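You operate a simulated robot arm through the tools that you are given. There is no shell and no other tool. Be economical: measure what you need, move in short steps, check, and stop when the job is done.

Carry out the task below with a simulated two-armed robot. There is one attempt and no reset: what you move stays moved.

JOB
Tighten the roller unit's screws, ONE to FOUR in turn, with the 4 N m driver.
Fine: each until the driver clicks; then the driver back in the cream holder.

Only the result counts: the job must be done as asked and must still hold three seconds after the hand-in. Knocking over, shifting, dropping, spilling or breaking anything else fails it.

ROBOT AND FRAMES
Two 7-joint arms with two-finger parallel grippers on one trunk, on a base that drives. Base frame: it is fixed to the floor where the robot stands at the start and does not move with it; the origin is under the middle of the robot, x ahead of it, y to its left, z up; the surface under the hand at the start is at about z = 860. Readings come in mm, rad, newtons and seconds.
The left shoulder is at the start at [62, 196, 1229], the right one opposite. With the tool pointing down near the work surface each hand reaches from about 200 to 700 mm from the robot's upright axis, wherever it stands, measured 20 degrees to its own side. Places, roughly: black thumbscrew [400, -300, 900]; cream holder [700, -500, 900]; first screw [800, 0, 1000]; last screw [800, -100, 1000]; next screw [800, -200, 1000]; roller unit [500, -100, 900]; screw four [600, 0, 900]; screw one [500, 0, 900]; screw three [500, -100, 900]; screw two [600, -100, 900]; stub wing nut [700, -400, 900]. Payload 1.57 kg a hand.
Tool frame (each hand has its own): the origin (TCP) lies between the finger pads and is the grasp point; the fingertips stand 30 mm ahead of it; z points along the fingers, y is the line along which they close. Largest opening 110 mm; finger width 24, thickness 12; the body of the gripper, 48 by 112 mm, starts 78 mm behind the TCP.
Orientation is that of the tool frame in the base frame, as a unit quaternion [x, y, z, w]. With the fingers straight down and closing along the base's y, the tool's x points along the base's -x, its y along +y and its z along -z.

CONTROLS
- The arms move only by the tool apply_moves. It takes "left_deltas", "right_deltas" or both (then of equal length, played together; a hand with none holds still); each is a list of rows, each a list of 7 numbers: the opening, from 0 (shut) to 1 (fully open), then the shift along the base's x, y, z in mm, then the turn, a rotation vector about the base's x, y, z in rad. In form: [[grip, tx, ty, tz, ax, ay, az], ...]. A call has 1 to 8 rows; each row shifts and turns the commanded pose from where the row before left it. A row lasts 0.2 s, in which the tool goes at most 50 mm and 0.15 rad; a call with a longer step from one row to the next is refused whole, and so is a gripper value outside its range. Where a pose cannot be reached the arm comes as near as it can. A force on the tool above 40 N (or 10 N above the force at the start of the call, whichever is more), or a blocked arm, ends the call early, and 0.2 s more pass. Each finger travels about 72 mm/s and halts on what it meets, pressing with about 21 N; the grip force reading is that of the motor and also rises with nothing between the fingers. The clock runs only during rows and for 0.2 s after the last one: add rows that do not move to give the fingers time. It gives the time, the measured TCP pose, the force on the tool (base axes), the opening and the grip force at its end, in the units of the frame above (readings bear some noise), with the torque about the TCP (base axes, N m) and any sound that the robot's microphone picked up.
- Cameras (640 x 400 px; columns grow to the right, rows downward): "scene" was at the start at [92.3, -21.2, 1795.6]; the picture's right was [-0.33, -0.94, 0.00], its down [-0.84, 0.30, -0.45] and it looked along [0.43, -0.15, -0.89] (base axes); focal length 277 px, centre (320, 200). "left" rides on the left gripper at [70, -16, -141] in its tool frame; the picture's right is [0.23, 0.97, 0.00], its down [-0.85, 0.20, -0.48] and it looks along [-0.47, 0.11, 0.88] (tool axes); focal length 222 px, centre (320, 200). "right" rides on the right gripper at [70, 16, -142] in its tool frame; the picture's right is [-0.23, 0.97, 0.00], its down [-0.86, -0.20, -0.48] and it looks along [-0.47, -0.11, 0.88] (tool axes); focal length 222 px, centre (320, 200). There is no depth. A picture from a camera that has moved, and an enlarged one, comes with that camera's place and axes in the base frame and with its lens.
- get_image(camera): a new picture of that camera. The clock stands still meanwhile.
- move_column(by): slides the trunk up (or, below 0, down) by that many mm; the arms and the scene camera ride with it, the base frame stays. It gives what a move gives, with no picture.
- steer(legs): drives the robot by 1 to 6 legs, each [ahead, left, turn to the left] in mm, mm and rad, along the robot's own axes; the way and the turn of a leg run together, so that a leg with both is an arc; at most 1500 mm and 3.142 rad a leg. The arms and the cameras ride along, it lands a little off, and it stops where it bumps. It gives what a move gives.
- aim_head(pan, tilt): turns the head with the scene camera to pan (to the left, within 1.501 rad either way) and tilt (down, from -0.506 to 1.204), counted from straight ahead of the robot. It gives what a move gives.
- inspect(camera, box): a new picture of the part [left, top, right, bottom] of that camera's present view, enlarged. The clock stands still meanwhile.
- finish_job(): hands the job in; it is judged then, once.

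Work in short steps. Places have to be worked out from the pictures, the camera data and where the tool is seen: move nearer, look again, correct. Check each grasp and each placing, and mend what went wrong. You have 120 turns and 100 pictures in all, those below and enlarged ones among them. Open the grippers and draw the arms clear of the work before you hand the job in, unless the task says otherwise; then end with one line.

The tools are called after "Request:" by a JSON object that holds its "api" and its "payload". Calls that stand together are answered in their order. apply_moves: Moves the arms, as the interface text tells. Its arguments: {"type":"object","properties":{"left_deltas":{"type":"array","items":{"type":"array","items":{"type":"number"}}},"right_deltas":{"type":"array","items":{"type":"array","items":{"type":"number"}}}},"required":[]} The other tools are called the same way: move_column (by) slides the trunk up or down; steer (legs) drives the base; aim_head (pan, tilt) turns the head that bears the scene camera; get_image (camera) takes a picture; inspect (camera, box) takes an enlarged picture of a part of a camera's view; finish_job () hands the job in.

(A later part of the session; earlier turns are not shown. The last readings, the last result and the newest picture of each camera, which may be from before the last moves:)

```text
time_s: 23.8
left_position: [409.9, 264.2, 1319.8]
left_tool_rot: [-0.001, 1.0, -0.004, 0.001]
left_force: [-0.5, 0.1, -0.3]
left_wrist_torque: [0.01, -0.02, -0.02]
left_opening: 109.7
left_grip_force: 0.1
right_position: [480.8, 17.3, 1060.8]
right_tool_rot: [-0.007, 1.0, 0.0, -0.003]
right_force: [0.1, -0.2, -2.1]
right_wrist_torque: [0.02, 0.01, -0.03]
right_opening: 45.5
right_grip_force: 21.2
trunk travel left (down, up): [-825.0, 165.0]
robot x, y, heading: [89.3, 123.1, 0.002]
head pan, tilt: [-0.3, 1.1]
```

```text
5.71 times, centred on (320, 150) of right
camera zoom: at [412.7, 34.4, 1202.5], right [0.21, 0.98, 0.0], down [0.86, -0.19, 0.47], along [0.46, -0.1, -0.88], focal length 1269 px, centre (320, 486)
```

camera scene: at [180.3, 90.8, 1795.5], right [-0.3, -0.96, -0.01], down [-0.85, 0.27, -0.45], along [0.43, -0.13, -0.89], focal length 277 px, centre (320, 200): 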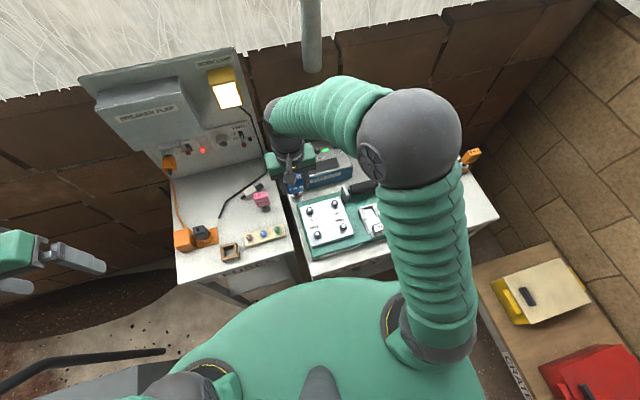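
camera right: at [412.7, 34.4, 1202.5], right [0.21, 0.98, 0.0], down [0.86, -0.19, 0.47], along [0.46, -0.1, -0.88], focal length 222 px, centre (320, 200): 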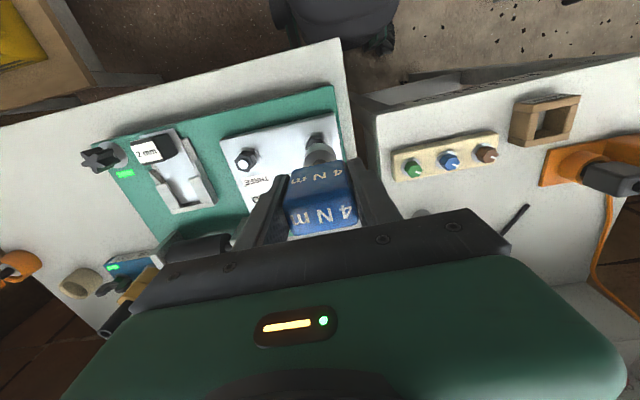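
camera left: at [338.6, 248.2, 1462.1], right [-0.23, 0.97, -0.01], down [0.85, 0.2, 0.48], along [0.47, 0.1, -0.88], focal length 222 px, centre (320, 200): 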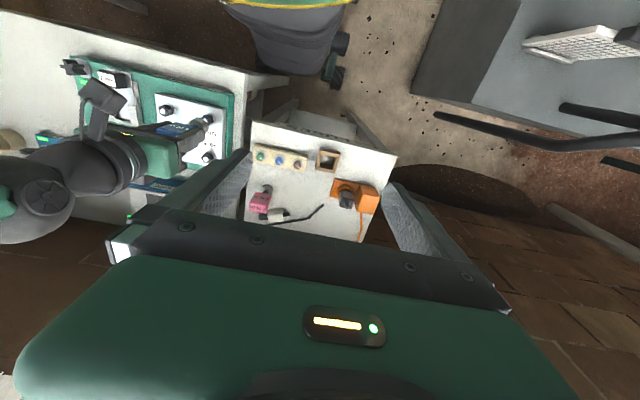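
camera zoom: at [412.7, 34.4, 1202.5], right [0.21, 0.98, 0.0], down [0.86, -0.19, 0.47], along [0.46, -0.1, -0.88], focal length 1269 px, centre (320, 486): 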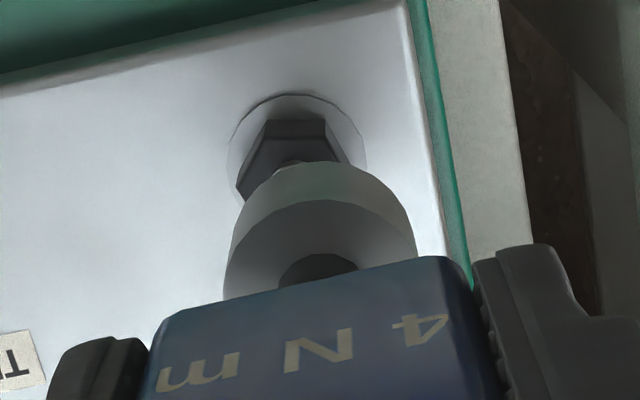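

The socket axis is about 5–6 mm too far to +y. I correct y and zoom for the x offset.

Request:
{"api": "apply_moves", "payload": {"right_deltas": [[0.2, 0, -6, -10, 0, 0, 0], [0.2, 0, 0, 0, 0, 0, 0], [0.2, 0, 0, 0, 0, 0, 0]]}}

Request:
{"api": "inspect", "payload": {"camera": "scene", "box": [296, 210, 360, 250]}}

Request:
{"api": "inspect", "payload": {"camera": "left", "box": [180, 100, 228, 130]}}

Request:
{"api": "inspect", "payload": {"camera": "right", "box": [264, 115, 376, 185]}}

```text
time_s: 24.6
left_position: [407.8, 268.1, 1320.2]
left_tool_rot: [-0.002, 1.0, -0.006, 0.0]
left_force: [-0.8, 0.2, 0.6]
left_wrist_torque: [-0.01, 0.01, 0.0]
left_opening: 110.0
left_grip_force: 0.0
right_position: [481.1, 15.1, 1050.9]
right_tool_rot: [-0.006, 1.0, -0.002, -0.003]
right_force: [0.5, -0.2, -1.8]
right_wrist_torque: [-0.01, -0.02, -0.04]
right_opening: 46.0
right_grip_force: 21.3
trunk travel left (down, up): [-825.0, 165.0]
robot x, y, heading: [88.4, 124.6, -0.004]
head pan, tilt: [-0.3, 1.1]
```

```text
10.00 times, centred on (328, 230) of scene
camera zoom: at [179.5, 105.6, 1795.7], right [-0.3, -0.96, 0.0], down [-0.85, 0.26, -0.45], along [0.43, -0.13, -0.89], focal length 2772 px, centre (240, -100)
```

zoom: 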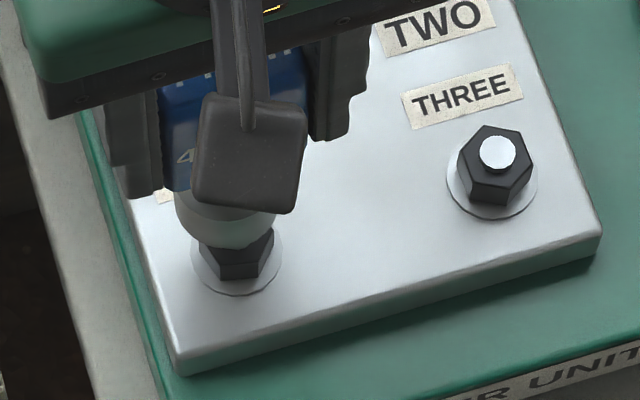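

```text
13.33 times, centred on (204, 115) of left
camera zoom: at [338.1, 253.3, 1461.9], right [-0.23, 0.97, -0.01], down [0.85, 0.21, 0.48], along [0.47, 0.1, -0.88], focal length 2962 px, centre (1867, 1333)
```

zoom: 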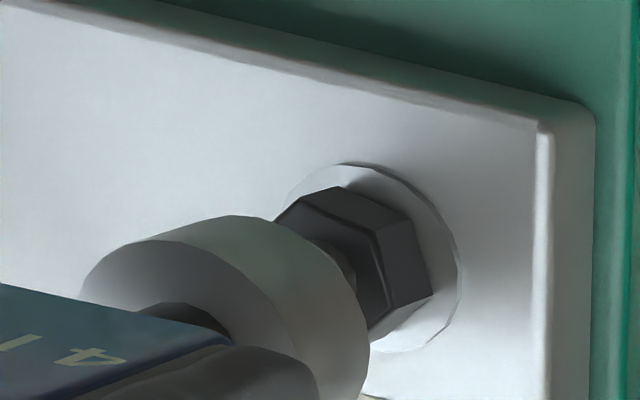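

```text
5.71 times, centred on (320, 150) of right
camera zoom: at [412.2, 32.2, 1192.7], right [0.21, 0.98, -0.01], down [0.86, -0.19, 0.47], along [0.46, -0.11, -0.88], focal length 1269 px, centre (320, 486)
```

zoom: 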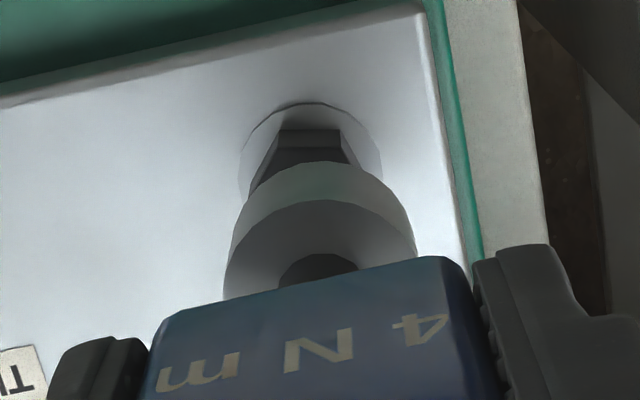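

Residual: about -2 mm in y and -4 mm in x. I apply it and look again.

Request:
{"api": "apply_moves", "payload": {"right_deltas": [[0.2, -4, -2, 0, 0, 0, 0], [0.2, 0, 0, 0, 0, 0, 0], [0.2, 0, 0, 0, 0, 0, 0]]}}

Request:
{"api": "inspect", "payload": {"camera": "scene", "box": [296, 210, 360, 250]}}

Request:
{"api": "inspect", "payload": {"camera": "left", "box": [180, 100, 228, 130]}}

Request:
{"api": "inspect", "payload": {"camera": "right", "box": [288, 115, 352, 155]}}

```text
time_s: 25.4
left_position: [408.0, 268.9, 1318.3]
left_tool_rot: [0.0, 1.0, -0.007, 0.001]
left_force: [0.0, 0.7, -0.5]
left_wrist_torque: [0.03, 0.02, 0.0]
left_opening: 110.0
left_grip_force: 0.1
right_position: [476.2, 14.5, 1050.4]
right_tool_rot: [-0.006, 1.0, -0.002, -0.004]
right_force: [0.1, -0.3, -2.0]
right_wrist_torque: [-0.02, -0.02, -0.01]
right_opening: 45.6
right_grip_force: 21.4
trunk travel left (down, up): [-825.0, 165.0]
robot x, y, heading: [91.0, 124.3, 0.007]
head pan, tilt: [-0.3, 1.1]
```

```text
10.00 times, centred on (328, 230) of scene
camera zoom: at [179.8, 106.5, 1795.7], right [-0.3, -0.96, 0.0], down [-0.85, 0.26, -0.45], along [0.43, -0.13, -0.89], focal length 2772 px, centre (240, -100)
```

zoom: 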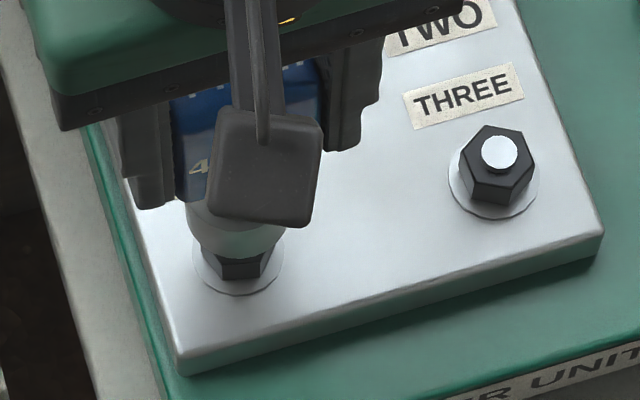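

```text
13.33 times, centred on (204, 115) of left
camera zoom: at [338.4, 254.1, 1461.7], right [-0.23, 0.97, -0.01], down [0.85, 0.21, 0.48], along [0.47, 0.1, -0.88], focal length 2962 px, centre (1867, 1333)
```

zoom: 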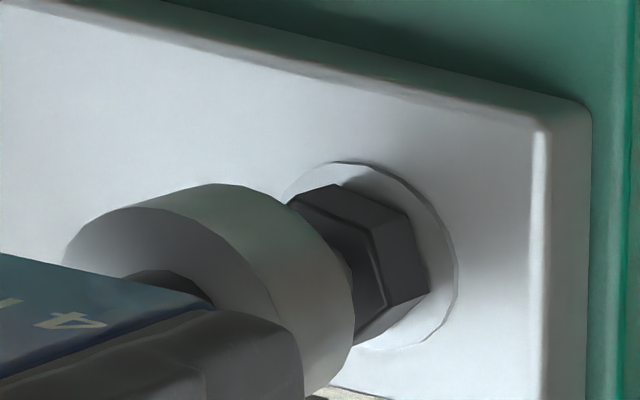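

```text
10.00 times, centred on (320, 135) of right
camera zoom: at [408.2, 30.5, 1192.6], right [0.21, 0.98, -0.01], down [0.86, -0.19, 0.47], along [0.46, -0.11, -0.88], focal length 2221 px, centre (320, 850)
```

zoom: 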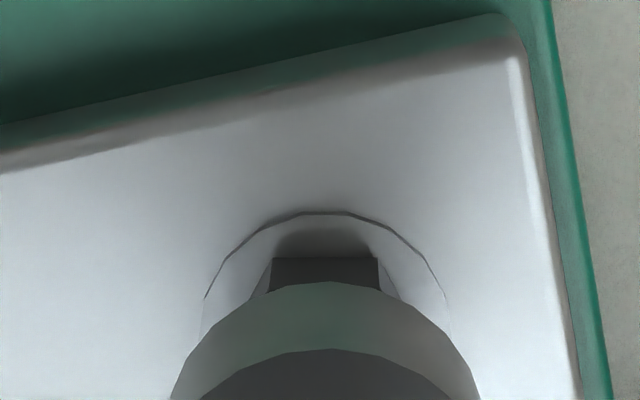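

Aligned within ~1–2 mm. I lower gently toward the head, watching force.

Request:
{"api": "apply_moves", "payload": {"right_deltas": [[0.2, 1, 0, -5, 0, 0, 0], [0.2, 0, 0, -5, 0, 0, 0], [0.2, 0, 0, -4, 0, 0, 0], [0.2, 0, 0, -3, 0, 0, 0], [0.2, 0, 0, 0, 0, 0, 0]]}}

Request:
{"api": "inspect", "payload": {"camera": "left", "box": [180, 100, 228, 130]}}

```text
time_s: 26.6
left_position: [407.9, 269.1, 1319.3]
left_tool_rot: [-0.001, 1.0, -0.006, 0.001]
left_force: [0.2, -0.1, 0.7]
left_wrist_torque: [0.04, 0.02, -0.01]
left_opening: 110.4
left_grip_force: 0.0
right_position: [477.7, 13.6, 1034.2]
right_tool_rot: [-0.008, 1.0, -0.002, -0.004]
right_force: [-0.6, -0.2, -2.2]
right_wrist_torque: [0.05, 0.01, 0.01]
right_opening: 46.0
right_grip_force: 21.1
trunk travel left (down, up): [-825.0, 165.0]
robot x, y, heading: [89.2, 124.5, 0.001]
head pan, tilt: [-0.3, 1.1]
```

```text
13.33 times, centred on (204, 115) of left
camera zoom: at [338.4, 253.7, 1461.8], right [-0.23, 0.97, -0.01], down [0.85, 0.21, 0.48], along [0.47, 0.1, -0.88], focal length 2962 px, centre (1867, 1333)
```

zoom: 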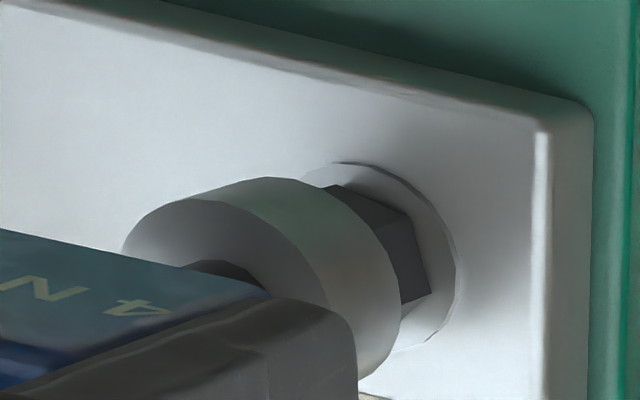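

No contact yet and the socket looks coaxial. Continue down in small steps.

Request:
{"api": "apply_moves", "payload": {"right_deltas": [[0.2, 0, 0, -3, 0, 0, 0], [0.2, 0, 0, -3, 0, 0, 0], [0.2, 0, 0, -3, 0, 0, 0], [0.2, 0, 0, -2, 0, 0, 0], [0.2, 0, 0, 0, 0, 0, 0]]}}

Request:
{"api": "inspect", "payload": {"camera": "left", "box": [180, 100, 228, 130]}}

```text
time_s: 27.8
left_position: [405.8, 269.3, 1320.7]
left_tool_rot: [-0.001, 1.0, -0.006, 0.002]
left_force: [-0.4, -0.3, -0.1]
left_wrist_torque: [0.02, 0.0, -0.01]
left_opening: 109.9
left_grip_force: 0.0
right_position: [477.2, 12.9, 1023.3]
right_tool_rot: [-0.007, 1.0, -0.003, -0.003]
right_force: [-1.0, -0.8, 17.8]
right_wrist_torque: [-0.11, -0.01, 0.0]
right_opening: 45.9
right_grip_force: 21.2
trunk travel left (down, up): [-825.0, 165.0]
robot x, y, heading: [88.9, 122.5, -0.001]
head pan, tilt: [-0.3, 1.1]
```

```text
13.33 times, centred on (204, 115) of left
camera zoom: at [336.6, 254.0, 1462.4], right [-0.23, 0.97, -0.01], down [0.85, 0.21, 0.48], along [0.47, 0.1, -0.88], focal length 2962 px, centre (1867, 1333)
```

zoom: 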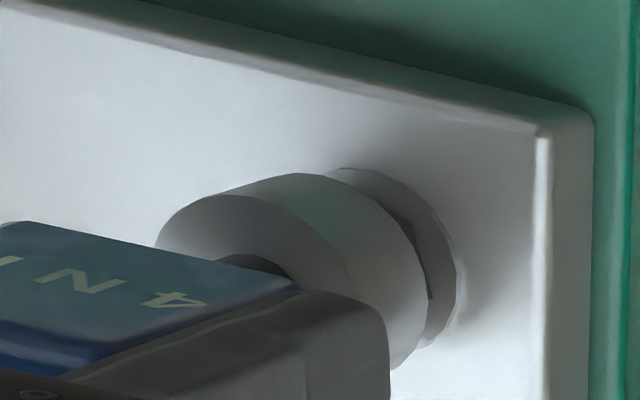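

Contact at ~18 N with the head almost swallowed. I turn clockwise (from above) slowly while pressing lightly, watching torque and sound.

Request:
{"api": "apply_moves", "payload": {"right_deltas": [[0.2, 0, 0, 0, 0, 0, -0.08], [0.2, 0, 0, 0, 0, 0, -0.08], [0.2, 0, 0, 0, 0, 0, -0.08], [0.2, 0, 0, 0, 0, 0, 0]]}}

```text
time_s: 28.8
left_position: [407.6, 269.6, 1320.1]
left_tool_rot: [-0.001, 1.0, -0.006, 0.002]
left_force: [-0.6, 0.4, -0.3]
left_wrist_torque: [-0.01, -0.03, 0.0]
left_opening: 110.3
left_grip_force: 0.1
right_position: [477.3, 13.3, 1022.4]
right_tool_rot: [0.114, 0.993, -0.001, -0.002]
right_force: [0.8, -0.1, 16.8]
right_wrist_torque: [-0.04, -0.12, -0.01]
right_opening: 45.7
right_grip_force: 21.0
trunk travel left (down, up): [-825.0, 165.0]
robot x, y, heading: [85.9, 126.5, -0.001]
head pan, tilt: [-0.3, 1.1]
```

Torque still ~0; continue turning another ~0.5 rad.

Request:
{"api": "apply_moves", "payload": {"right_deltas": [[0.2, 0, 0, -0.5, 0, 0, -0.1], [0.2, 0, 0, -0.5, 0, 0, -0.1], [0.2, 0, 0, 0, 0, 0, -0.1], [0.2, 0, 0, 0, 0, 0, -0.1], [0.2, 0, 0, 0, 0, 0, -0.1], [0.2, 0, 0, 0, 0, 0, 0]]}}

Request:
{"api": "inspect", "payload": {"camera": "left", "box": [180, 100, 228, 130]}}

```text
time_s: 30.2
left_position: [406.8, 270.2, 1319.8]
left_tool_rot: [-0.001, 1.0, -0.007, 0.003]
left_force: [0.7, 0.5, 0.6]
left_wrist_torque: [-0.01, 0.01, 0.0]
left_opening: 109.9
left_grip_force: 0.0
right_position: [477.5, 15.1, 1021.4]
right_tool_rot: [0.355, 0.935, -0.001, -0.003]
right_force: [2.0, 1.2, 16.8]
right_wrist_torque: [0.09, -0.26, 0.04]
right_opening: 45.6
right_grip_force: 20.9
trunk travel left (down, up): [-825.0, 165.0]
robot x, y, heading: [85.7, 126.2, -0.001]
head pan, tilt: [-0.3, 1.1]
```

```text
13.33 times, centred on (204, 115) of left
camera zoom: at [337.4, 255.2, 1461.9], right [-0.23, 0.97, -0.01], down [0.85, 0.21, 0.48], along [0.47, 0.1, -0.88], focal length 2962 px, centre (1867, 1333)
```

zoom: 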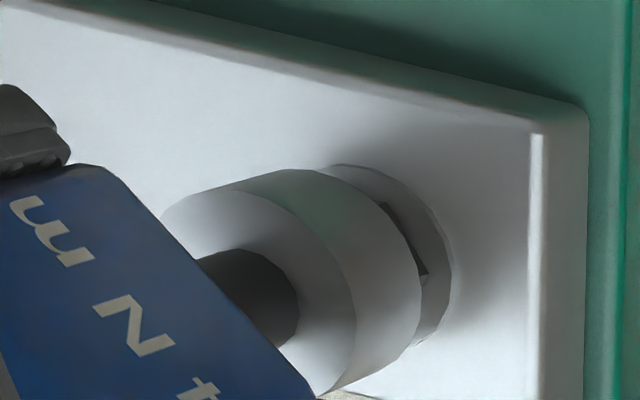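

Smooth rotation with low torque so far; the screw may just be running down. Continue turning and watch torque.

Request:
{"api": "apply_moves", "payload": {"right_deltas": [[0.2, 0, 0, 0, 0, 0, -0.12], [0.2, 0, 0, 0, 0, 0, -0.12], [0.2, 0, 0, 0, 0, 0, -0.12], [0.2, 0, 0, 0, 0, 0, -0.12], [0.2, 0, 0, 0, 0, 0, -0.12], [0.2, 0, 0, 0, 0, 0, -0.12], [0.2, 0, 0, 0, 0, 0, 0]]}}

Request:
{"api": "inspect", "payload": {"camera": "left", "box": [180, 100, 228, 130]}}

```text
time_s: 31.8
left_position: [408.8, 269.8, 1319.4]
left_tool_rot: [-0.001, 1.0, -0.006, 0.001]
left_force: [0.5, 0.0, -0.9]
left_wrist_torque: [0.0, -0.02, 0.0]
left_opening: 110.3
left_grip_force: 0.0
right_position: [478.6, 16.4, 1021.7]
right_tool_rot: [0.662, 0.749, -0.001, -0.003]
right_force: [8.8, 5.0, 13.9]
right_wrist_torque: [0.41, -0.78, 0.1]
right_opening: 45.8
right_grip_force: 21.3
trunk travel left (down, up): [-825.0, 165.0]
robot x, y, heading: [88.5, 123.0, -0.001]
head pan, tilt: [-0.3, 1.1]
```

```text
13.33 times, centred on (204, 115) of left
camera zoom: at [338.6, 256.1, 1461.7], right [-0.23, 0.97, -0.01], down [0.85, 0.21, 0.48], along [0.47, 0.1, -0.88], focal length 2962 px, centre (1867, 1333)
```

zoom: 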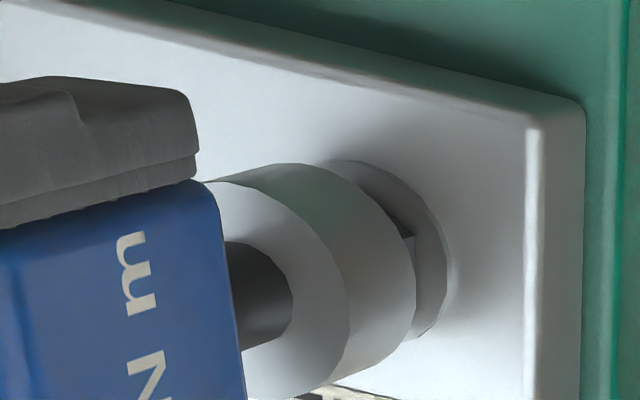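

The hex corner rotates along with the socket, so the screw is being driven with little torque so far. I relieve the side force by a small shift (+1.5, +1) and continue.

Request:
{"api": "apply_moves", "payload": {"right_deltas": [[0.2, 1.0, 0.5, 0, 0, 0, -0.12], [0.2, 0.5, 0.5, 0, 0, 0, -0.12], [0.2, 0, 0, 0, 0, 0, -0.12], [0.2, 0, 0, 0, 0, 0, -0.12], [0.2, 0, 0, 0, 0, 0, 0]]}}

```text
time_s: 33.0
left_position: [408.4, 268.3, 1321.0]
left_tool_rot: [-0.002, 1.0, -0.007, 0.001]
left_force: [0.7, 0.0, 0.1]
left_wrist_torque: [-0.01, -0.01, -0.01]
left_opening: 110.0
left_grip_force: 0.0
right_position: [480.9, 11.0, 1024.4]
right_tool_rot: [0.826, 0.564, 0.003, -0.004]
right_force: [-0.8, 0.3, 2.9]
right_wrist_torque: [0.0, 0.12, -0.01]
right_opening: 45.9
right_grip_force: 21.0
trunk travel left (down, up): [-825.0, 165.0]
robot x, y, heading: [84.2, 125.2, 0.002]
head pan, tilt: [-0.3, 1.1]
```

Request:
{"api": "inspect", "payload": {"camera": "left", "box": [172, 95, 236, 135]}}

Request:
{"api": "get_image", "payload": {"camera": "scene"}}

```text
10.00 times, centred on (204, 115) of left
camera zoom: at [338.0, 253.5, 1462.5], right [-0.23, 0.97, -0.01], down [0.85, 0.21, 0.48], along [0.47, 0.1, -0.88], focal length 2221 px, centre (1480, 1050)
```

zoom: 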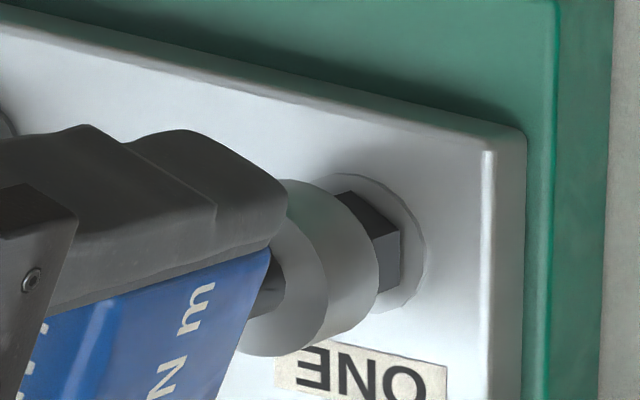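

```text
50 pictures are left
camera scene: at [179.4, 105.8, 1796.4], right [-0.3, -0.96, 0.0], down [-0.85, 0.26, -0.45], along [0.43, -0.13, -0.89], focal length 277 px, centre (320, 200)
```

scene: 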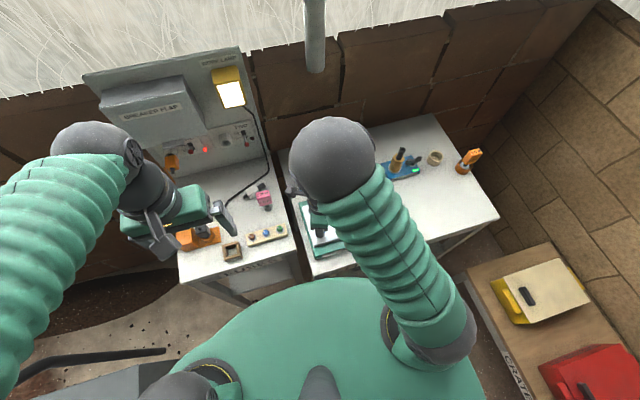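

The arm ran into its limit at yaw ≈ -1.6 and the socket lifted off the head (head intact). I lift clear and rotate back; strokes will run from about +1.3 to -1.4 rad of yaw.

Request:
{"api": "apply_moves", "payload": {"right_deltas": [[0.2, 0, 0, 15, 0, 0, 0], [0.2, 0, 0, 20, 0, 0, 0.1], [0.2, 0, 0, 0, 0, 0, 0.14], [0.2, 0, 0, 0, 0, 0, 0.14], [0.2, 0, 0, 0, 0, 0, 0.14], [0.2, 0, 0, 0, 0, 0, 0.14], [0.2, 0, 0, 0, 0, 0, 0.14], [0.2, 0, 0, 0, 0, 0, 0.14]]}}

Request:
{"api": "apply_moves", "payload": {"right_deltas": [[0.2, 0, 0, 0, 0, 0, 0.14], [0.2, 0, 0, 0, 0, 0, 0.14], [0.2, 0, 0, 0, 0, 0, 0.14], [0.2, 0, 0, 0, 0, 0, 0.14], [0.2, 0, 0, 0, 0, 0, 0.14], [0.2, 0, 0, 0, 0, 0, 0.14], [0.2, 0, 0, 0, 0, 0, 0.14], [0.2, 0, 0, 0, 0, 0, 0]]}}

```text
time_s: 34.8
left_position: [408.1, 269.2, 1319.2]
left_tool_rot: [0.0, 1.0, -0.007, 0.0]
left_force: [-0.2, -0.2, -0.6]
left_wrist_torque: [-0.02, -0.01, -0.05]
left_opening: 110.3
left_grip_force: 0.1
right_position: [479.4, 15.1, 1056.1]
right_tool_rot: [0.472, 0.882, -0.002, -0.003]
right_force: [0.4, 0.2, -2.1]
right_wrist_torque: [-0.01, 0.01, -0.02]
right_opening: 45.7
right_grip_force: 21.2
trunk travel left (down, up): [-825.0, 165.0]
robot x, y, heading: [88.3, 122.7, -0.002]
head pan, tilt: [-0.3, 1.1]
```

```text
time_s: 36.6
left_position: [409.0, 269.0, 1319.7]
left_tool_rot: [-0.001, 1.0, -0.006, 0.001]
left_force: [-0.1, -0.2, 0.1]
left_wrist_torque: [0.01, -0.01, -0.02]
left_opening: 110.1
left_grip_force: 0.0
right_position: [477.9, 13.9, 1058.1]
right_tool_rot: [0.003, 1.0, -0.001, -0.003]
right_force: [-0.3, -0.6, -2.0]
right_wrist_torque: [0.0, 0.0, -0.03]
right_opening: 45.6
right_grip_force: 21.4
trunk travel left (down, up): [-825.0, 165.0]
robot x, y, heading: [88.6, 122.9, -0.001]
head pan, tilt: [-0.3, 1.1]
```

Back at yaw 0; continue to +1.3 and check that the pose tracks.

Request:
{"api": "apply_moves", "payload": {"right_deltas": [[0.2, 0, 0, 0, 0, 0, 0.145], [0.2, 0, 0, 0, 0, 0, 0.145], [0.2, 0, 0, 0, 0, 0, 0.145], [0.2, 0, 0, 0, 0, 0, 0.145], [0.2, 0, 0, 0, 0, 0, 0.145], [0.2, 0, 0, 0, 0, 0, 0.145], [0.2, 0, 0, 0, 0, 0, 0.145], [0.2, 0, 0, 0, 0, 0, 0.145]]}}

Request:
{"api": "apply_moves", "payload": {"right_deltas": [[0.2, 0, 0, 0, 0, 0, 0.145], [0.2, 0, 0, 0, 0, 0, 0.145], [0.2, 0, 0, 0, 0, 0, 0.145], [0.2, 0, 0, 0, 0, 0, 0]]}}

```text
time_s: 38.4
left_position: [408.0, 268.2, 1320.2]
left_tool_rot: [0.0, 1.0, -0.006, 0.001]
left_force: [-0.7, 0.2, -0.1]
left_wrist_torque: [0.03, -0.02, 0.03]
left_opening: 109.8
left_grip_force: 0.1
right_position: [478.9, 13.8, 1056.3]
right_tool_rot: [-0.546, 0.838, -0.003, -0.003]
right_force: [0.2, 0.4, -1.3]
right_wrist_torque: [0.0, -0.02, 0.0]
right_opening: 45.7
right_grip_force: 20.7
trunk travel left (down, up): [-825.0, 165.0]
robot x, y, heading: [86.6, 125.9, 0.006]
head pan, tilt: [-0.3, 1.1]
```

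```text
time_s: 39.4
left_position: [408.2, 268.4, 1319.6]
left_tool_rot: [-0.001, 1.0, -0.006, 0.001]
left_force: [0.6, -0.6, 0.7]
left_wrist_torque: [-0.03, 0.01, 0.01]
left_opening: 109.9
left_grip_force: 0.1
right_position: [478.3, 14.9, 1055.5]
right_tool_rot: [0.714, -0.701, 0.002, 0.0]
right_force: [0.1, -0.6, -0.5]
right_wrist_torque: [-0.01, 0.03, -0.02]
right_opening: 45.8
right_grip_force: 20.7
trunk travel left (down, up): [-825.0, 165.0]
robot x, y, heading: [89.2, 122.1, 0.001]
head pan, tilt: [-0.3, 1.1]
```

Yaw +1.59 tracks well. I shift for the socket offset, lower to just above the head and take one check view.

Request:
{"api": "apply_moves", "payload": {"right_deltas": [[0.2, 2.5, -3, -8, 0, 0, 0], [0.2, 0, 0, -8, 0, 0, 0], [0.2, 0, 0, 0, 0, 0, 0]]}}

Request:
{"api": "inspect", "payload": {"camera": "left", "box": [172, 95, 236, 135]}}

Request:
{"api": "inspect", "payload": {"camera": "scene", "box": [280, 205, 360, 255]}}

```text
time_s: 40.2
left_position: [407.6, 268.7, 1319.6]
left_tool_rot: [0.0, 1.0, -0.007, 0.002]
left_force: [0.1, 0.6, 0.6]
left_wrist_torque: [0.0, 0.05, 0.0]
left_opening: 110.1
left_grip_force: 0.0
right_position: [481.4, 10.8, 1041.0]
right_tool_rot: [0.713, -0.701, 0.004, 0.001]
right_force: [-0.8, 1.0, -1.4]
right_wrist_torque: [0.01, -0.03, -0.02]
right_opening: 45.7
right_grip_force: 20.5
trunk travel left (down, up): [-825.0, 165.0]
robot x, y, heading: [85.9, 121.5, -0.001]
head pan, tilt: [-0.3, 1.1]
```

```text
10.00 times, centred on (204, 115) of left
camera zoom: at [337.9, 253.6, 1461.9], right [-0.23, 0.97, -0.01], down [0.85, 0.21, 0.48], along [0.47, 0.1, -0.88], focal length 2221 px, centre (1480, 1050)
```

zoom: 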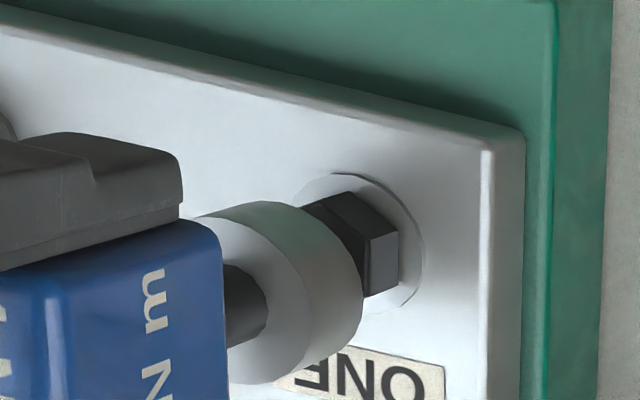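

```text
8.00 times, centred on (320, 230) of scene
camera zoom: at [179.5, 105.9, 1795.7], right [-0.3, -0.96, 0.0], down [-0.85, 0.26, -0.45], along [0.43, -0.13, -0.89], focal length 2218 px, centre (320, -40)
```

zoom: 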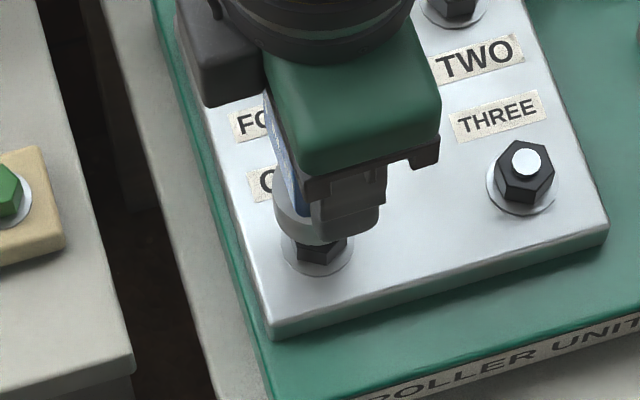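

The compensation was too much: the socket should go about -2 in x and +3 in y (the hex is clearly turned, so driving works). Correct and lower to contact.

Request:
{"api": "apply_moves", "payload": {"right_deltas": [[0.2, -2, 3, 0, 0, 0, 0], [0.2, 0, 0, -6, 0, 0, 0], [0.2, 0, 0, -6, 0, 0, 0], [0.2, 0, 0, -4, 0, 0, 0], [0.2, 0, 0, -3, 0, 0, 0], [0.2, 0, 0, 0, 0, 0, 0]]}}

```text
time_s: 41.6
left_position: [408.8, 269.1, 1321.6]
left_tool_rot: [-0.001, 1.0, -0.006, 0.001]
left_force: [0.6, 0.2, 0.0]
left_wrist_torque: [0.01, 0.0, 0.04]
left_opening: 110.0
left_grip_force: 0.0
right_position: [479.3, 15.5, 1021.1]
right_tool_rot: [0.713, -0.701, 0.003, 0.0]
right_force: [-0.3, 0.1, 17.4]
right_wrist_torque: [-0.23, 0.08, 0.0]
right_opening: 46.0
right_grip_force: 21.3
trunk travel left (down, up): [-825.0, 165.0]
robot x, y, heading: [87.7, 122.9, 0.004]
head pan, tilt: [-0.3, 1.1]
```

Seated with no side force. Now a long clockwise stroke.

Request:
{"api": "apply_moves", "payload": {"right_deltas": [[0.2, 0, 0, 0, 0, 0, -0.14], [0.2, 0, 0, 0, 0, 0, -0.14], [0.2, 0, 0, 0, 0, 0, -0.14], [0.2, 0, 0, 0, 0, 0, -0.14], [0.2, 0, 0, 0, 0, 0, -0.14], [0.2, 0, 0, 0, 0, 0, -0.14], [0.2, 0, 0, 0, 0, 0, -0.14], [0.2, 0, 0, 0, 0, 0, -0.14]]}}

```text
time_s: 43.4
left_position: [406.9, 267.7, 1320.9]
left_tool_rot: [0.0, 1.0, -0.006, 0.002]
left_force: [-0.6, 0.5, -0.3]
left_wrist_torque: [0.02, -0.01, 0.0]
left_opening: 110.1
left_grip_force: 0.1
right_position: [479.2, 12.4, 1020.9]
right_tool_rot: [-0.23, 0.973, -0.002, -0.003]
right_force: [-2.1, -3.4, 1.8]
right_wrist_torque: [-0.32, 0.18, 0.04]
right_opening: 45.8
right_grip_force: 21.1
trunk travel left (down, up): [-825.0, 165.0]
robot x, y, heading: [86.3, 129.1, -0.0]
head pan, tilt: [-0.3, 1.1]
```

The down-force is falling as the screw advances; I follow it down and continue.

Request:
{"api": "apply_moves", "payload": {"right_deltas": [[0.2, -0.5, 0, -1.5, 0, 0, 0], [0.2, 0, 0, -0.3, 0, 0, -0.13], [0.2, 0, 0, -0.3, 0, 0, -0.13], [0.2, 0, 0, -0.3, 0, 0, -0.13], [0.2, 0, 0, -0.3, 0, 0, -0.13], [0.2, 0, 0, -0.3, 0, 0, -0.13], [0.2, 0, 0, -0.3, 0, 0, -0.13], [0.2, 0, 0, 0, 0, 0, -0.13]]}}

```text
time_s: 45.2
left_position: [408.4, 267.1, 1319.5]
left_tool_rot: [-0.001, 1.0, -0.005, 0.001]
left_force: [0.3, -0.4, -1.1]
left_wrist_torque: [0.0, -0.01, -0.01]
left_opening: 109.6
left_grip_force: 0.1
right_position: [480.1, 13.3, 1018.2]
right_tool_rot: [0.22, 0.976, -0.001, -0.002]
right_force: [0.9, -4.6, 1.6]
right_wrist_torque: [-0.31, -0.05, 0.77]
right_opening: 49.9
right_grip_force: 21.2
trunk travel left (down, up): [-825.0, 165.0]
robot x, y, heading: [86.2, 123.4, 0.003]
head pan, tilt: [-0.3, 1.1]
```

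Resistance begins: torque 0.77 N m and the opening rose to 49.9, so the handle is starting to twist in the fingers. I turn a little more, gripping fully, to see how the torque goes.

Request:
{"api": "apply_moves", "payload": {"right_deltas": [[0, 0, 0, -0.5, 0, 0, 0], [0, 0, 0, 0, 0, 0, -0.06], [0, 0, 0, 0, 0, 0, -0.06]]}}

Request:
{"api": "get_image", "payload": {"camera": "right"}}

```text
time_s: 46.0
left_position: [407.5, 268.0, 1318.7]
left_tool_rot: [0.0, 1.0, -0.006, 0.002]
left_force: [-0.2, -0.4, 0.4]
left_wrist_torque: [-0.01, 0.02, 0.01]
left_opening: 110.0
left_grip_force: 0.0
right_position: [479.0, 12.9, 1017.2]
right_tool_rot: [0.277, 0.961, -0.001, -0.004]
right_force: [-0.6, -3.7, 3.9]
right_wrist_torque: [-0.33, 0.04, 0.69]
right_opening: 51.6
right_grip_force: 21.1
trunk travel left (down, up): [-825.0, 165.0]
robot x, y, heading: [89.0, 122.4, 0.002]
head pan, tilt: [-0.3, 1.1]
```

```text
47 pictures are left
camera right: at [430.3, 65.4, 1159.4], right [0.71, 0.7, -0.01], down [0.62, -0.63, 0.47], along [0.33, -0.34, -0.88], focal length 222 px, centre (320, 200)
```

right: 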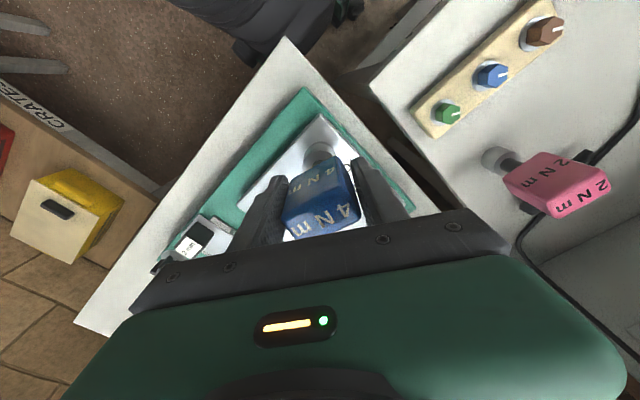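

The handle has twisted ~0.28 rad in the grip. I open slightly (the driver is standing on the screw), turn the hand back to square, re-grip firmly and try again.

Request:
{"api": "apply_moves", "payload": {"right_deltas": [[0.52, 0, 0, 0, 0, 0, 0], [0.52, 0, 0, 0, 0, 0, 0.14], [0.52, 0, 0, 0, 0, 0, 0.14], [0.52, 0, 0, 0, 0, 0, 0], [0.2, 0, 0, 0, 0, 0, 0], [0, 0, 0, 0, 0, 0, 0]]}}

Request:
{"api": "get_image", "payload": {"camera": "right"}}

```text
time_s: 47.4
left_position: [407.4, 267.9, 1319.9]
left_tool_rot: [-0.001, 1.0, -0.006, 0.0]
left_force: [-0.2, -0.5, 0.5]
left_wrist_torque: [-0.03, -0.01, 0.01]
left_opening: 110.0
left_grip_force: 0.1
right_position: [479.4, 13.3, 1017.8]
right_tool_rot: [0.14, 0.99, -0.001, -0.003]
right_force: [-0.1, -3.5, 1.9]
right_wrist_torque: [-0.23, 0.01, 0.21]
right_opening: 46.9
right_grip_force: 20.8
trunk travel left (down, up): [-825.0, 165.0]
robot x, y, heading: [85.5, 123.6, -0.002]
head pan, tilt: [-0.3, 1.1]
```

```text
46 pictures are left
camera right: at [418.9, 49.6, 1159.7], right [0.49, 0.87, -0.01], down [0.77, -0.43, 0.47], along [0.41, -0.24, -0.88], focal length 222 px, centre (320, 200)
```

right: 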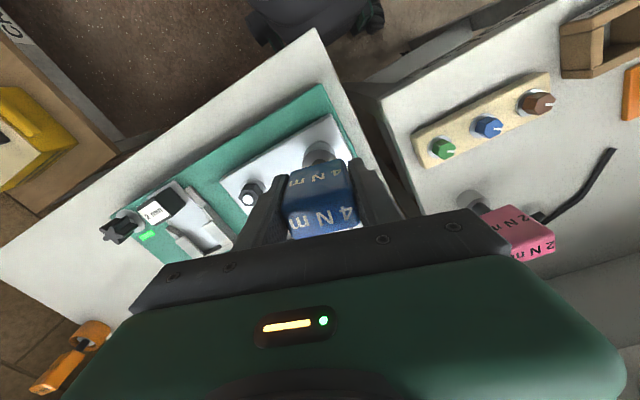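

Square again (opening 46.9). Small clockwise steps with readings.

Request:
{"api": "apply_moves", "payload": {"right_deltas": [[0, 0, 0, -0.3, 0, 0, -0.03], [0, 0, 0, 0, 0, 0, -0.03]]}}

Request:
{"api": "apply_moves", "payload": {"right_deltas": [[0, 0, 0, 0, 0, 0, -0.03], [0, 0, 0, 0, 0, 0, 0]]}}

```text
time_s: 48.0
left_position: [407.4, 267.1, 1319.4]
left_tool_rot: [-0.001, 1.0, -0.006, 0.002]
left_force: [-0.2, -0.2, 0.3]
left_wrist_torque: [-0.03, -0.02, -0.02]
left_opening: 109.9
left_grip_force: 0.1
right_position: [479.4, 13.6, 1017.1]
right_tool_rot: [0.17, 0.985, -0.001, -0.004]
right_force: [1.0, -4.2, 6.3]
right_wrist_torque: [-0.28, -0.09, 0.85]
right_opening: 47.9
right_grip_force: 21.0
trunk travel left (down, up): [-825.0, 165.0]
robot x, y, heading: [87.4, 122.4, 0.0]
head pan, tilt: [-0.3, 1.1]
```

```text
time_s: 48.6
left_position: [407.4, 267.7, 1320.7]
left_tool_rot: [-0.001, 1.0, -0.006, 0.002]
left_force: [0.1, 0.5, 0.6]
left_wrist_torque: [0.02, -0.03, 0.01]
left_opening: 110.1
left_grip_force: 0.0
right_position: [478.8, 13.1, 1017.1]
right_tool_rot: [0.185, 0.983, -0.001, -0.003]
right_force: [0.6, -2.9, 4.1]
right_wrist_torque: [-0.24, 0.03, 0.72]
right_opening: 48.2
right_grip_force: 20.9
trunk travel left (down, up): [-825.0, 165.0]
robot x, y, heading: [88.1, 126.0, -0.001]
head pan, tilt: [-0.3, 1.1]
```

Peak was ~0.85 N m with slip. Gripping across the flat sides (25 mm) is self-tightening as it twists, so I'll release, turn the hand +90° about the standing driver, and grip the flats.

Request:
{"api": "apply_moves", "payload": {"right_deltas": [[0.6, 0, 0, 0, 0, 0, 0], [1, 0, 0, 0, 0, 0, 0], [1, 0, 0, 0, 0, 0, 0.05], [1, 0, 0, 0, 0, 0, 0.14], [1, 0, 0, 0, 0, 0, 0.145], [1, 0, 0, 0, 0, 0, 0.145], [1, 0, 0, 0, 0, 0, 0.145], [1, 0, 0, 0, 0, 0, 0.145]]}}

Request:
{"api": "apply_moves", "payload": {"right_deltas": [[1, 0, 0, 0, 0, 0, 0.145], [1, 0, 0, 0, 0, 0, 0.145], [1, 0, 0, 0, 0, 0, 0.145], [1, 0, 0, 0, 0, 0, 0.145], [1, 0, 0, 0, 0, 0, 0.145], [1, 0, 0, 0, 0, 0, 0.145], [1, 0, 0, 0, 0, 0, 0]]}}

Request:
{"api": "get_image", "payload": {"camera": "right"}}

```text
time_s: 50.4
left_position: [408.6, 269.1, 1319.8]
left_tool_rot: [-0.001, 1.0, -0.006, 0.001]
left_force: [0.6, 0.9, 0.2]
left_wrist_torque: [0.0, 0.01, 0.03]
left_opening: 110.3
left_grip_force: 0.1
right_position: [479.5, 13.6, 1016.3]
right_tool_rot: [-0.199, 0.98, -0.002, -0.003]
right_force: [0.1, -1.1, 0.2]
right_wrist_torque: [0.01, 0.0, -0.03]
right_opening: 109.8
right_grip_force: 0.2
trunk travel left (down, up): [-825.0, 165.0]
robot x, y, heading: [86.3, 126.9, -0.001]
head pan, tilt: [-0.3, 1.1]
```

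```text
time_s: 52.0
left_position: [409.0, 267.3, 1319.1]
left_tool_rot: [-0.001, 1.0, -0.006, 0.0]
left_force: [0.3, -1.2, -0.1]
left_wrist_torque: [-0.02, -0.01, -0.01]
left_opening: 109.7
left_grip_force: 0.2
right_position: [478.3, 14.5, 1017.0]
right_tool_rot: [-0.593, 0.805, -0.003, -0.002]
right_force: [-0.3, -0.4, -0.6]
right_wrist_torque: [0.01, 0.04, -0.04]
right_opening: 109.8
right_grip_force: 0.1
trunk travel left (down, up): [-825.0, 165.0]
robot x, y, heading: [88.4, 124.1, 0.002]
head pan, tilt: [-0.3, 1.1]
```

```text
45 pictures are left
camera right: at [443.7, -45.7, 1159.0], right [-0.86, 0.51, 0.0], down [0.44, 0.76, 0.47], along [0.24, 0.41, -0.88], focal length 222 px, centre (320, 200)
```

right: 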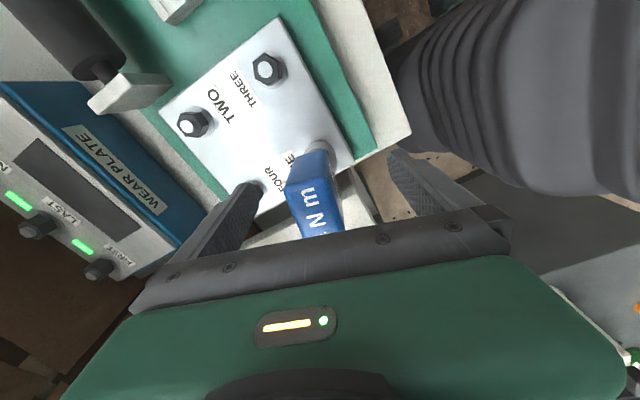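

The driver stands steady, its flats facing the fingers. Close on the flats and turn in small steps.

Request:
{"api": "apply_moves", "payload": {"right_deltas": [[0.5, 0, 0, 0, 0, 0, 0], [0.3, 0, 0, 0, 0, 0, 0], [0.0, 0, 0, 0, 0, 0, 0], [0, 0, 0, 0, 0, 0, 0], [0, 0, 0, 0, 0, 0, 0]]}}

Request:
{"api": "apply_moves", "payload": {"right_deltas": [[0, 0, 0, -0.5, 0, 0, -0.05], [0, 0, 0, -0.5, 0, 0, -0.05], [0, 0, 0, 0, 0, 0, -0.05], [0, 0, 0, 0, 0, 0, -0.05]]}}

```text
time_s: 53.2
left_position: [407.9, 269.3, 1319.9]
left_tool_rot: [-0.001, 1.0, -0.006, 0.001]
left_force: [0.0, 0.7, 0.0]
left_wrist_torque: [0.01, -0.01, -0.02]
left_opening: 110.0
left_grip_force: 0.1
right_position: [478.6, 15.1, 1016.9]
right_tool_rot: [-0.593, 0.805, -0.004, -0.002]
right_force: [-0.6, 0.5, -0.2]
right_wrist_torque: [0.01, 0.01, 0.3]
right_opening: 29.2
right_grip_force: 20.8
trunk travel left (down, up): [-825.0, 165.0]
robot x, y, heading: [86.8, 122.5, 0.002]
head pan, tilt: [-0.3, 1.1]
```

```text
time_s: 54.2
left_position: [409.1, 269.3, 1320.2]
left_tool_rot: [0.0, 1.0, -0.006, 0.001]
left_force: [-0.5, -0.4, -0.1]
left_wrist_torque: [0.01, 0.04, 0.0]
left_opening: 109.9
left_grip_force: 0.1
right_position: [479.1, 14.8, 1015.8]
right_tool_rot: [-0.509, 0.86, -0.004, -0.002]
right_force: [2.2, 1.5, 3.0]
right_wrist_torque: [0.06, -0.14, 0.88]
right_opening: 34.0
right_grip_force: 20.7
trunk travel left (down, up): [-825.0, 165.0]
robot x, y, heading: [89.8, 125.1, -0.004]
head pan, tilt: [-0.3, 1.1]
```

Torque already 0.88 and the grip tightens as it twists. Continue.

Request:
{"api": "apply_moves", "payload": {"right_deltas": [[0, 0, 0, 0, 0, 0, -0.05], [0, 0, 0, 0, 0, 0, -0.05], [0, 0, 0, 0, 0, 0, -0.05], [0, 0, 0, 0, 0, 0, -0.05]]}}

Request:
{"api": "apply_moves", "payload": {"right_deltas": [[0, 0, 0, 0, 0, 0, -0.05], [0, 0, 0, 0, 0, 0, -0.05]]}}

```text
time_s: 55.2
left_position: [408.5, 268.8, 1319.7]
left_tool_rot: [-0.001, 1.0, -0.006, 0.001]
left_force: [0.0, -0.8, -0.8]
left_wrist_torque: [0.0, 0.02, 0.0]
left_opening: 109.7
left_grip_force: 0.0
right_position: [479.3, 15.1, 1015.9]
right_tool_rot: [-0.42, 0.908, -0.002, -0.003]
right_force: [3.2, -0.1, 0.6]
right_wrist_torque: [0.06, -0.2, 1.18]
right_opening: 40.7
right_grip_force: 20.9
trunk travel left (down, up): [-825.0, 165.0]
robot x, y, heading: [87.1, 123.1, 0.001]
head pan, tilt: [-0.3, 1.1]
```

```text
time_s: 55.8
left_position: [407.9, 268.9, 1318.1]
left_tool_rot: [-0.001, 1.0, -0.006, 0.0]
left_force: [0.0, -0.2, 0.5]
left_wrist_torque: [0.0, 0.0, 0.0]
left_opening: 110.0
left_grip_force: 0.0
right_position: [478.7, 13.5, 1016.6]
right_tool_rot: [-0.375, 0.927, -0.004, -0.002]
right_force: [2.1, 0.4, 0.5]
right_wrist_torque: [0.02, -0.18, 1.39]
right_opening: 44.3
right_grip_force: 21.4
trunk travel left (down, up): [-825.0, 165.0]
robot x, y, heading: [86.0, 123.3, -0.001]
head pan, tilt: [-0.3, 1.1]
```

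1.39 N m and still climbing with twist, no click yet. A little more.

Request:
{"api": "apply_moves", "payload": {"right_deltas": [[0, 0, 0, 0, 0, 0, -0.05], [0, 0, 0, 0, 0, 0, 0]]}}

Request:
{"api": "apply_moves", "payload": {"right_deltas": [[0, 0, 0, 0, 0, 0, -0.04], [0, 0, 0, 0, 0, 0, 0]]}}

Request:
{"api": "get_image", "payload": {"camera": "right"}}

```text
time_s: 56.4
left_position: [408.4, 270.1, 1319.9]
left_tool_rot: [-0.001, 1.0, -0.006, 0.002]
left_force: [0.3, 0.4, 0.0]
left_wrist_torque: [-0.01, 0.02, -0.01]
left_opening: 109.8
left_grip_force: 0.1
right_position: [480.6, 14.8, 1015.7]
right_tool_rot: [-0.351, 0.936, -0.002, -0.003]
right_force: [4.7, 2.1, 0.2]
right_wrist_torque: [0.16, -0.25, 0.9]
right_opening: 45.9
right_grip_force: 20.8
trunk travel left (down, up): [-825.0, 165.0]
robot x, y, heading: [89.1, 122.2, -0.004]
head pan, tilt: [-0.3, 1.1]
```

```text
time_s: 57.0
left_position: [409.5, 269.8, 1320.0]
left_tool_rot: [-0.001, 1.0, -0.006, 0.002]
left_force: [-0.1, 0.8, -0.3]
left_wrist_torque: [-0.02, 0.0, -0.02]
left_opening: 110.0
left_grip_force: 0.1
right_position: [479.9, 15.1, 1016.0]
right_tool_rot: [-0.332, 0.943, -0.003, -0.003]
right_force: [7.3, 3.4, -0.7]
right_wrist_torque: [0.24, -0.58, 0.96]
right_opening: 46.8
right_grip_force: 20.6
trunk travel left (down, up): [-825.0, 165.0]
robot x, y, heading: [85.5, 128.1, 0.003]
head pan, tilt: [-0.3, 1.1]
```

```text
44 pictures are left
camera right: at [417.4, -13.4, 1158.1], right [-0.43, 0.9, -0.01], down [0.79, 0.39, 0.47], along [0.43, 0.2, -0.88], focal length 222 px, centre (320, 200)
```

right: 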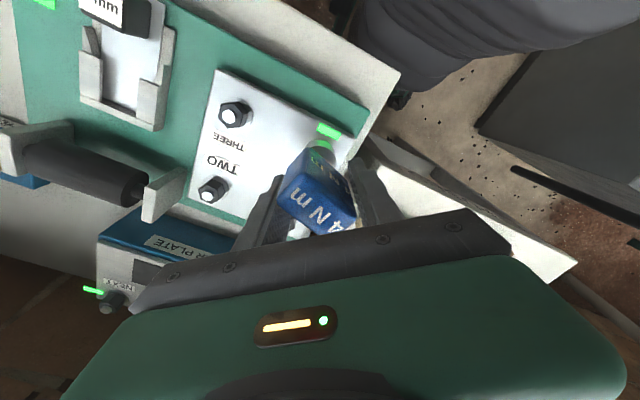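

A green indicator seems to have appeared beside screw ONE. I zoom in to confirm.

Request:
{"api": "inspect", "payload": {"camera": "right", "box": [190, 80, 382, 200]}}

```text
3.33 times, centred on (286, 140) of right
camera zoom: at [417.4, -13.4, 1158.1], right [-0.43, 0.9, -0.01], down [0.79, 0.39, 0.47], along [0.43, 0.2, -0.88], focal length 740 px, centre (433, 400)
```

zoom: 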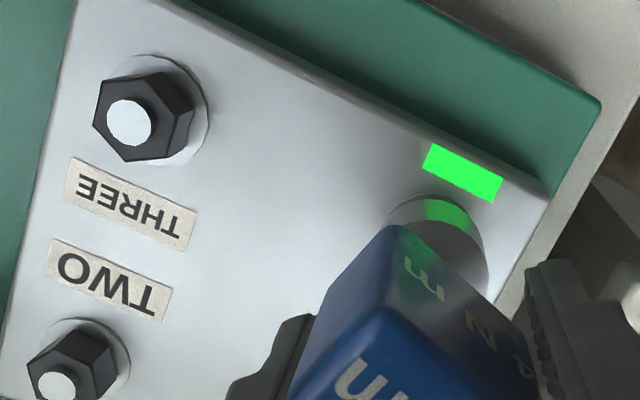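

ONE's green light is on – the 1.39→0.9 torque drop was the click. I re-square the grip (open, turn +0.57, close), then lift off straight.

Request:
{"api": "apply_moves", "payload": {"right_deltas": [[0.65, 0, 0, 0, 0, 0, 0], [0.65, -0.5, -0.5, 0, 0, 0, 0.14], [0.65, 0, 0, 0, 0, 0, 0.14], [0.65, 0, 0, 0, 0, 0, 0.14], [0.65, 0, 0, 0, 0, 0, 0.14], [0.2, 0, 0, 0, 0, 0, 0], [0, 0, 0, 0, 0, 0, 0], [0, 0, 0, 0, 0, 0, 0]]}}

Request:
{"api": "apply_moves", "payload": {"right_deltas": [[0, 0, 0, 5, 0, 0, 0], [0, 0, 0, 10, 0, 0, 0], [0, 0, 0, 15, 0, 0, 0], [0, 0, 0, 15, 0, 0, 0.12], [0, 0, 0, 0, 0, 0, 0.14], [0, 0, 0, 0, 0, 0, 0.14], [0, 0, 0, 0, 0, 0, 0.14], [0, 0, 0, 0, 0, 0, 0.14]]}}

```text
time_s: 58.8
left_position: [408.0, 269.7, 1320.1]
left_tool_rot: [-0.001, 1.0, -0.007, 0.0]
left_force: [0.0, 0.1, 0.4]
left_wrist_torque: [0.03, -0.02, 0.0]
left_opening: 110.1
left_grip_force: 0.0
right_position: [479.2, 13.4, 1016.3]
right_tool_rot: [-0.582, 0.813, -0.003, -0.002]
right_force: [0.0, 0.3, -0.9]
right_wrist_torque: [-0.03, -0.04, 0.43]
right_opening: 29.8
right_grip_force: 20.9
trunk travel left (down, up): [-825.0, 165.0]
robot x, y, heading: [83.1, 118.5, -0.001]
head pan, tilt: [-0.3, 1.1]
```

```text
time_s: 60.6
left_position: [408.9, 268.0, 1318.9]
left_tool_rot: [-0.001, 1.0, -0.006, 0.0]
left_force: [-0.7, 0.5, 0.1]
left_wrist_torque: [-0.02, 0.0, 0.03]
left_opening: 110.0
left_grip_force: 0.0
right_position: [479.0, 11.7, 1062.1]
right_tool_rot: [0.819, -0.574, 0.002, 0.001]
right_force: [0.1, 0.2, -1.4]
right_wrist_torque: [0.02, -0.01, 0.02]
right_opening: 28.1
right_grip_force: 20.7
trunk travel left (down, up): [-825.0, 165.0]
robot x, y, heading: [87.4, 123.7, -0.002]
head pan, tilt: [-0.3, 1.1]
```

Driver comes off cleanly; yaw 1.92 tracks. Move over TWO at about (571, -76), turning on to ~2.2, then check alignment.

Request:
{"api": "apply_moves", "payload": {"right_deltas": [[0, 23, -22, 0, 0, 0, 0.1], [0, 23, -22, 0, 0, 0, 0.1], [0, 23, -22, 0, 0, 0, 0.1], [0, 23, -22, 0, 0, 0, 0], [0, 0, 0, -12, 0, 0, 0], [0, 0, 0, 0, 0, 0, 0]]}}

Request:
{"api": "inspect", "payload": {"camera": "scene", "box": [290, 180, 386, 240]}}

Request:
{"api": "inspect", "payload": {"camera": "left", "box": [120, 100, 216, 160]}}

Request:
{"api": "get_image", "payload": {"camera": "right"}}

```text
time_s: 62.0
left_position: [409.3, 267.5, 1320.3]
left_tool_rot: [-0.001, 1.0, -0.007, 0.001]
left_force: [-0.5, -0.6, -0.4]
left_wrist_torque: [0.03, 0.03, -0.02]
left_opening: 110.1
left_grip_force: 0.0
right_position: [570.6, -74.4, 1049.8]
right_tool_rot: [0.896, -0.445, 0.003, 0.0]
right_force: [0.2, -0.3, -1.4]
right_wrist_torque: [0.01, 0.01, -0.04]
right_opening: 27.9
right_grip_force: 21.5
trunk travel left (down, up): [-825.0, 165.0]
robot x, y, heading: [84.1, 120.0, -0.002]
head pan, tilt: [-0.3, 1.1]
```

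```text
6.67 times, centred on (338, 210) of scene
camera zoom: at [180.0, 105.4, 1795.7], right [-0.3, -0.96, 0.0], down [-0.85, 0.26, -0.45], along [0.43, -0.13, -0.89], focal length 1848 px, centre (200, 133)
```

zoom: 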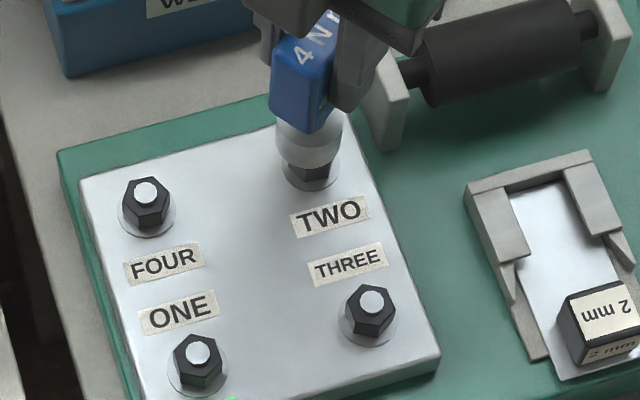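

```text
6.67 times, centred on (168, 130) of left
camera zoom: at [338.1, 253.2, 1461.9], right [-0.23, 0.97, -0.01], down [0.85, 0.21, 0.48], along [0.47, 0.1, -0.88], focal length 1481 px, centre (1333, 667)
```

zoom: 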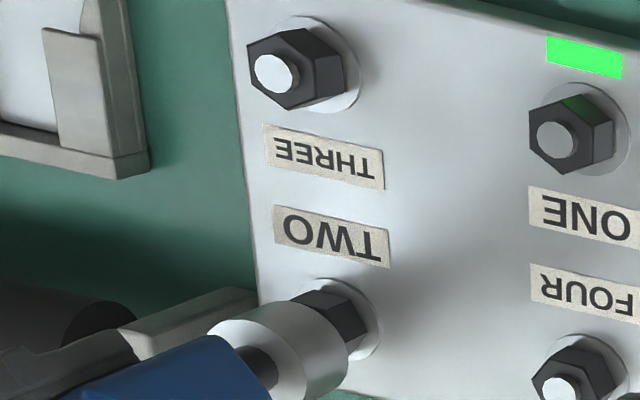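

```text
40 pictures are left
camera right: at [599.9, -138.7, 1191.6], right [-0.91, -0.41, 0.0], down [-0.36, 0.8, 0.47], along [-0.19, 0.43, -0.88], focal length 222 px, centre (320, 200)
```

right: 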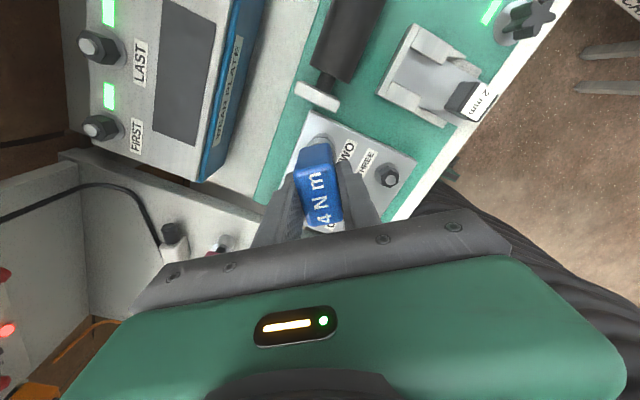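

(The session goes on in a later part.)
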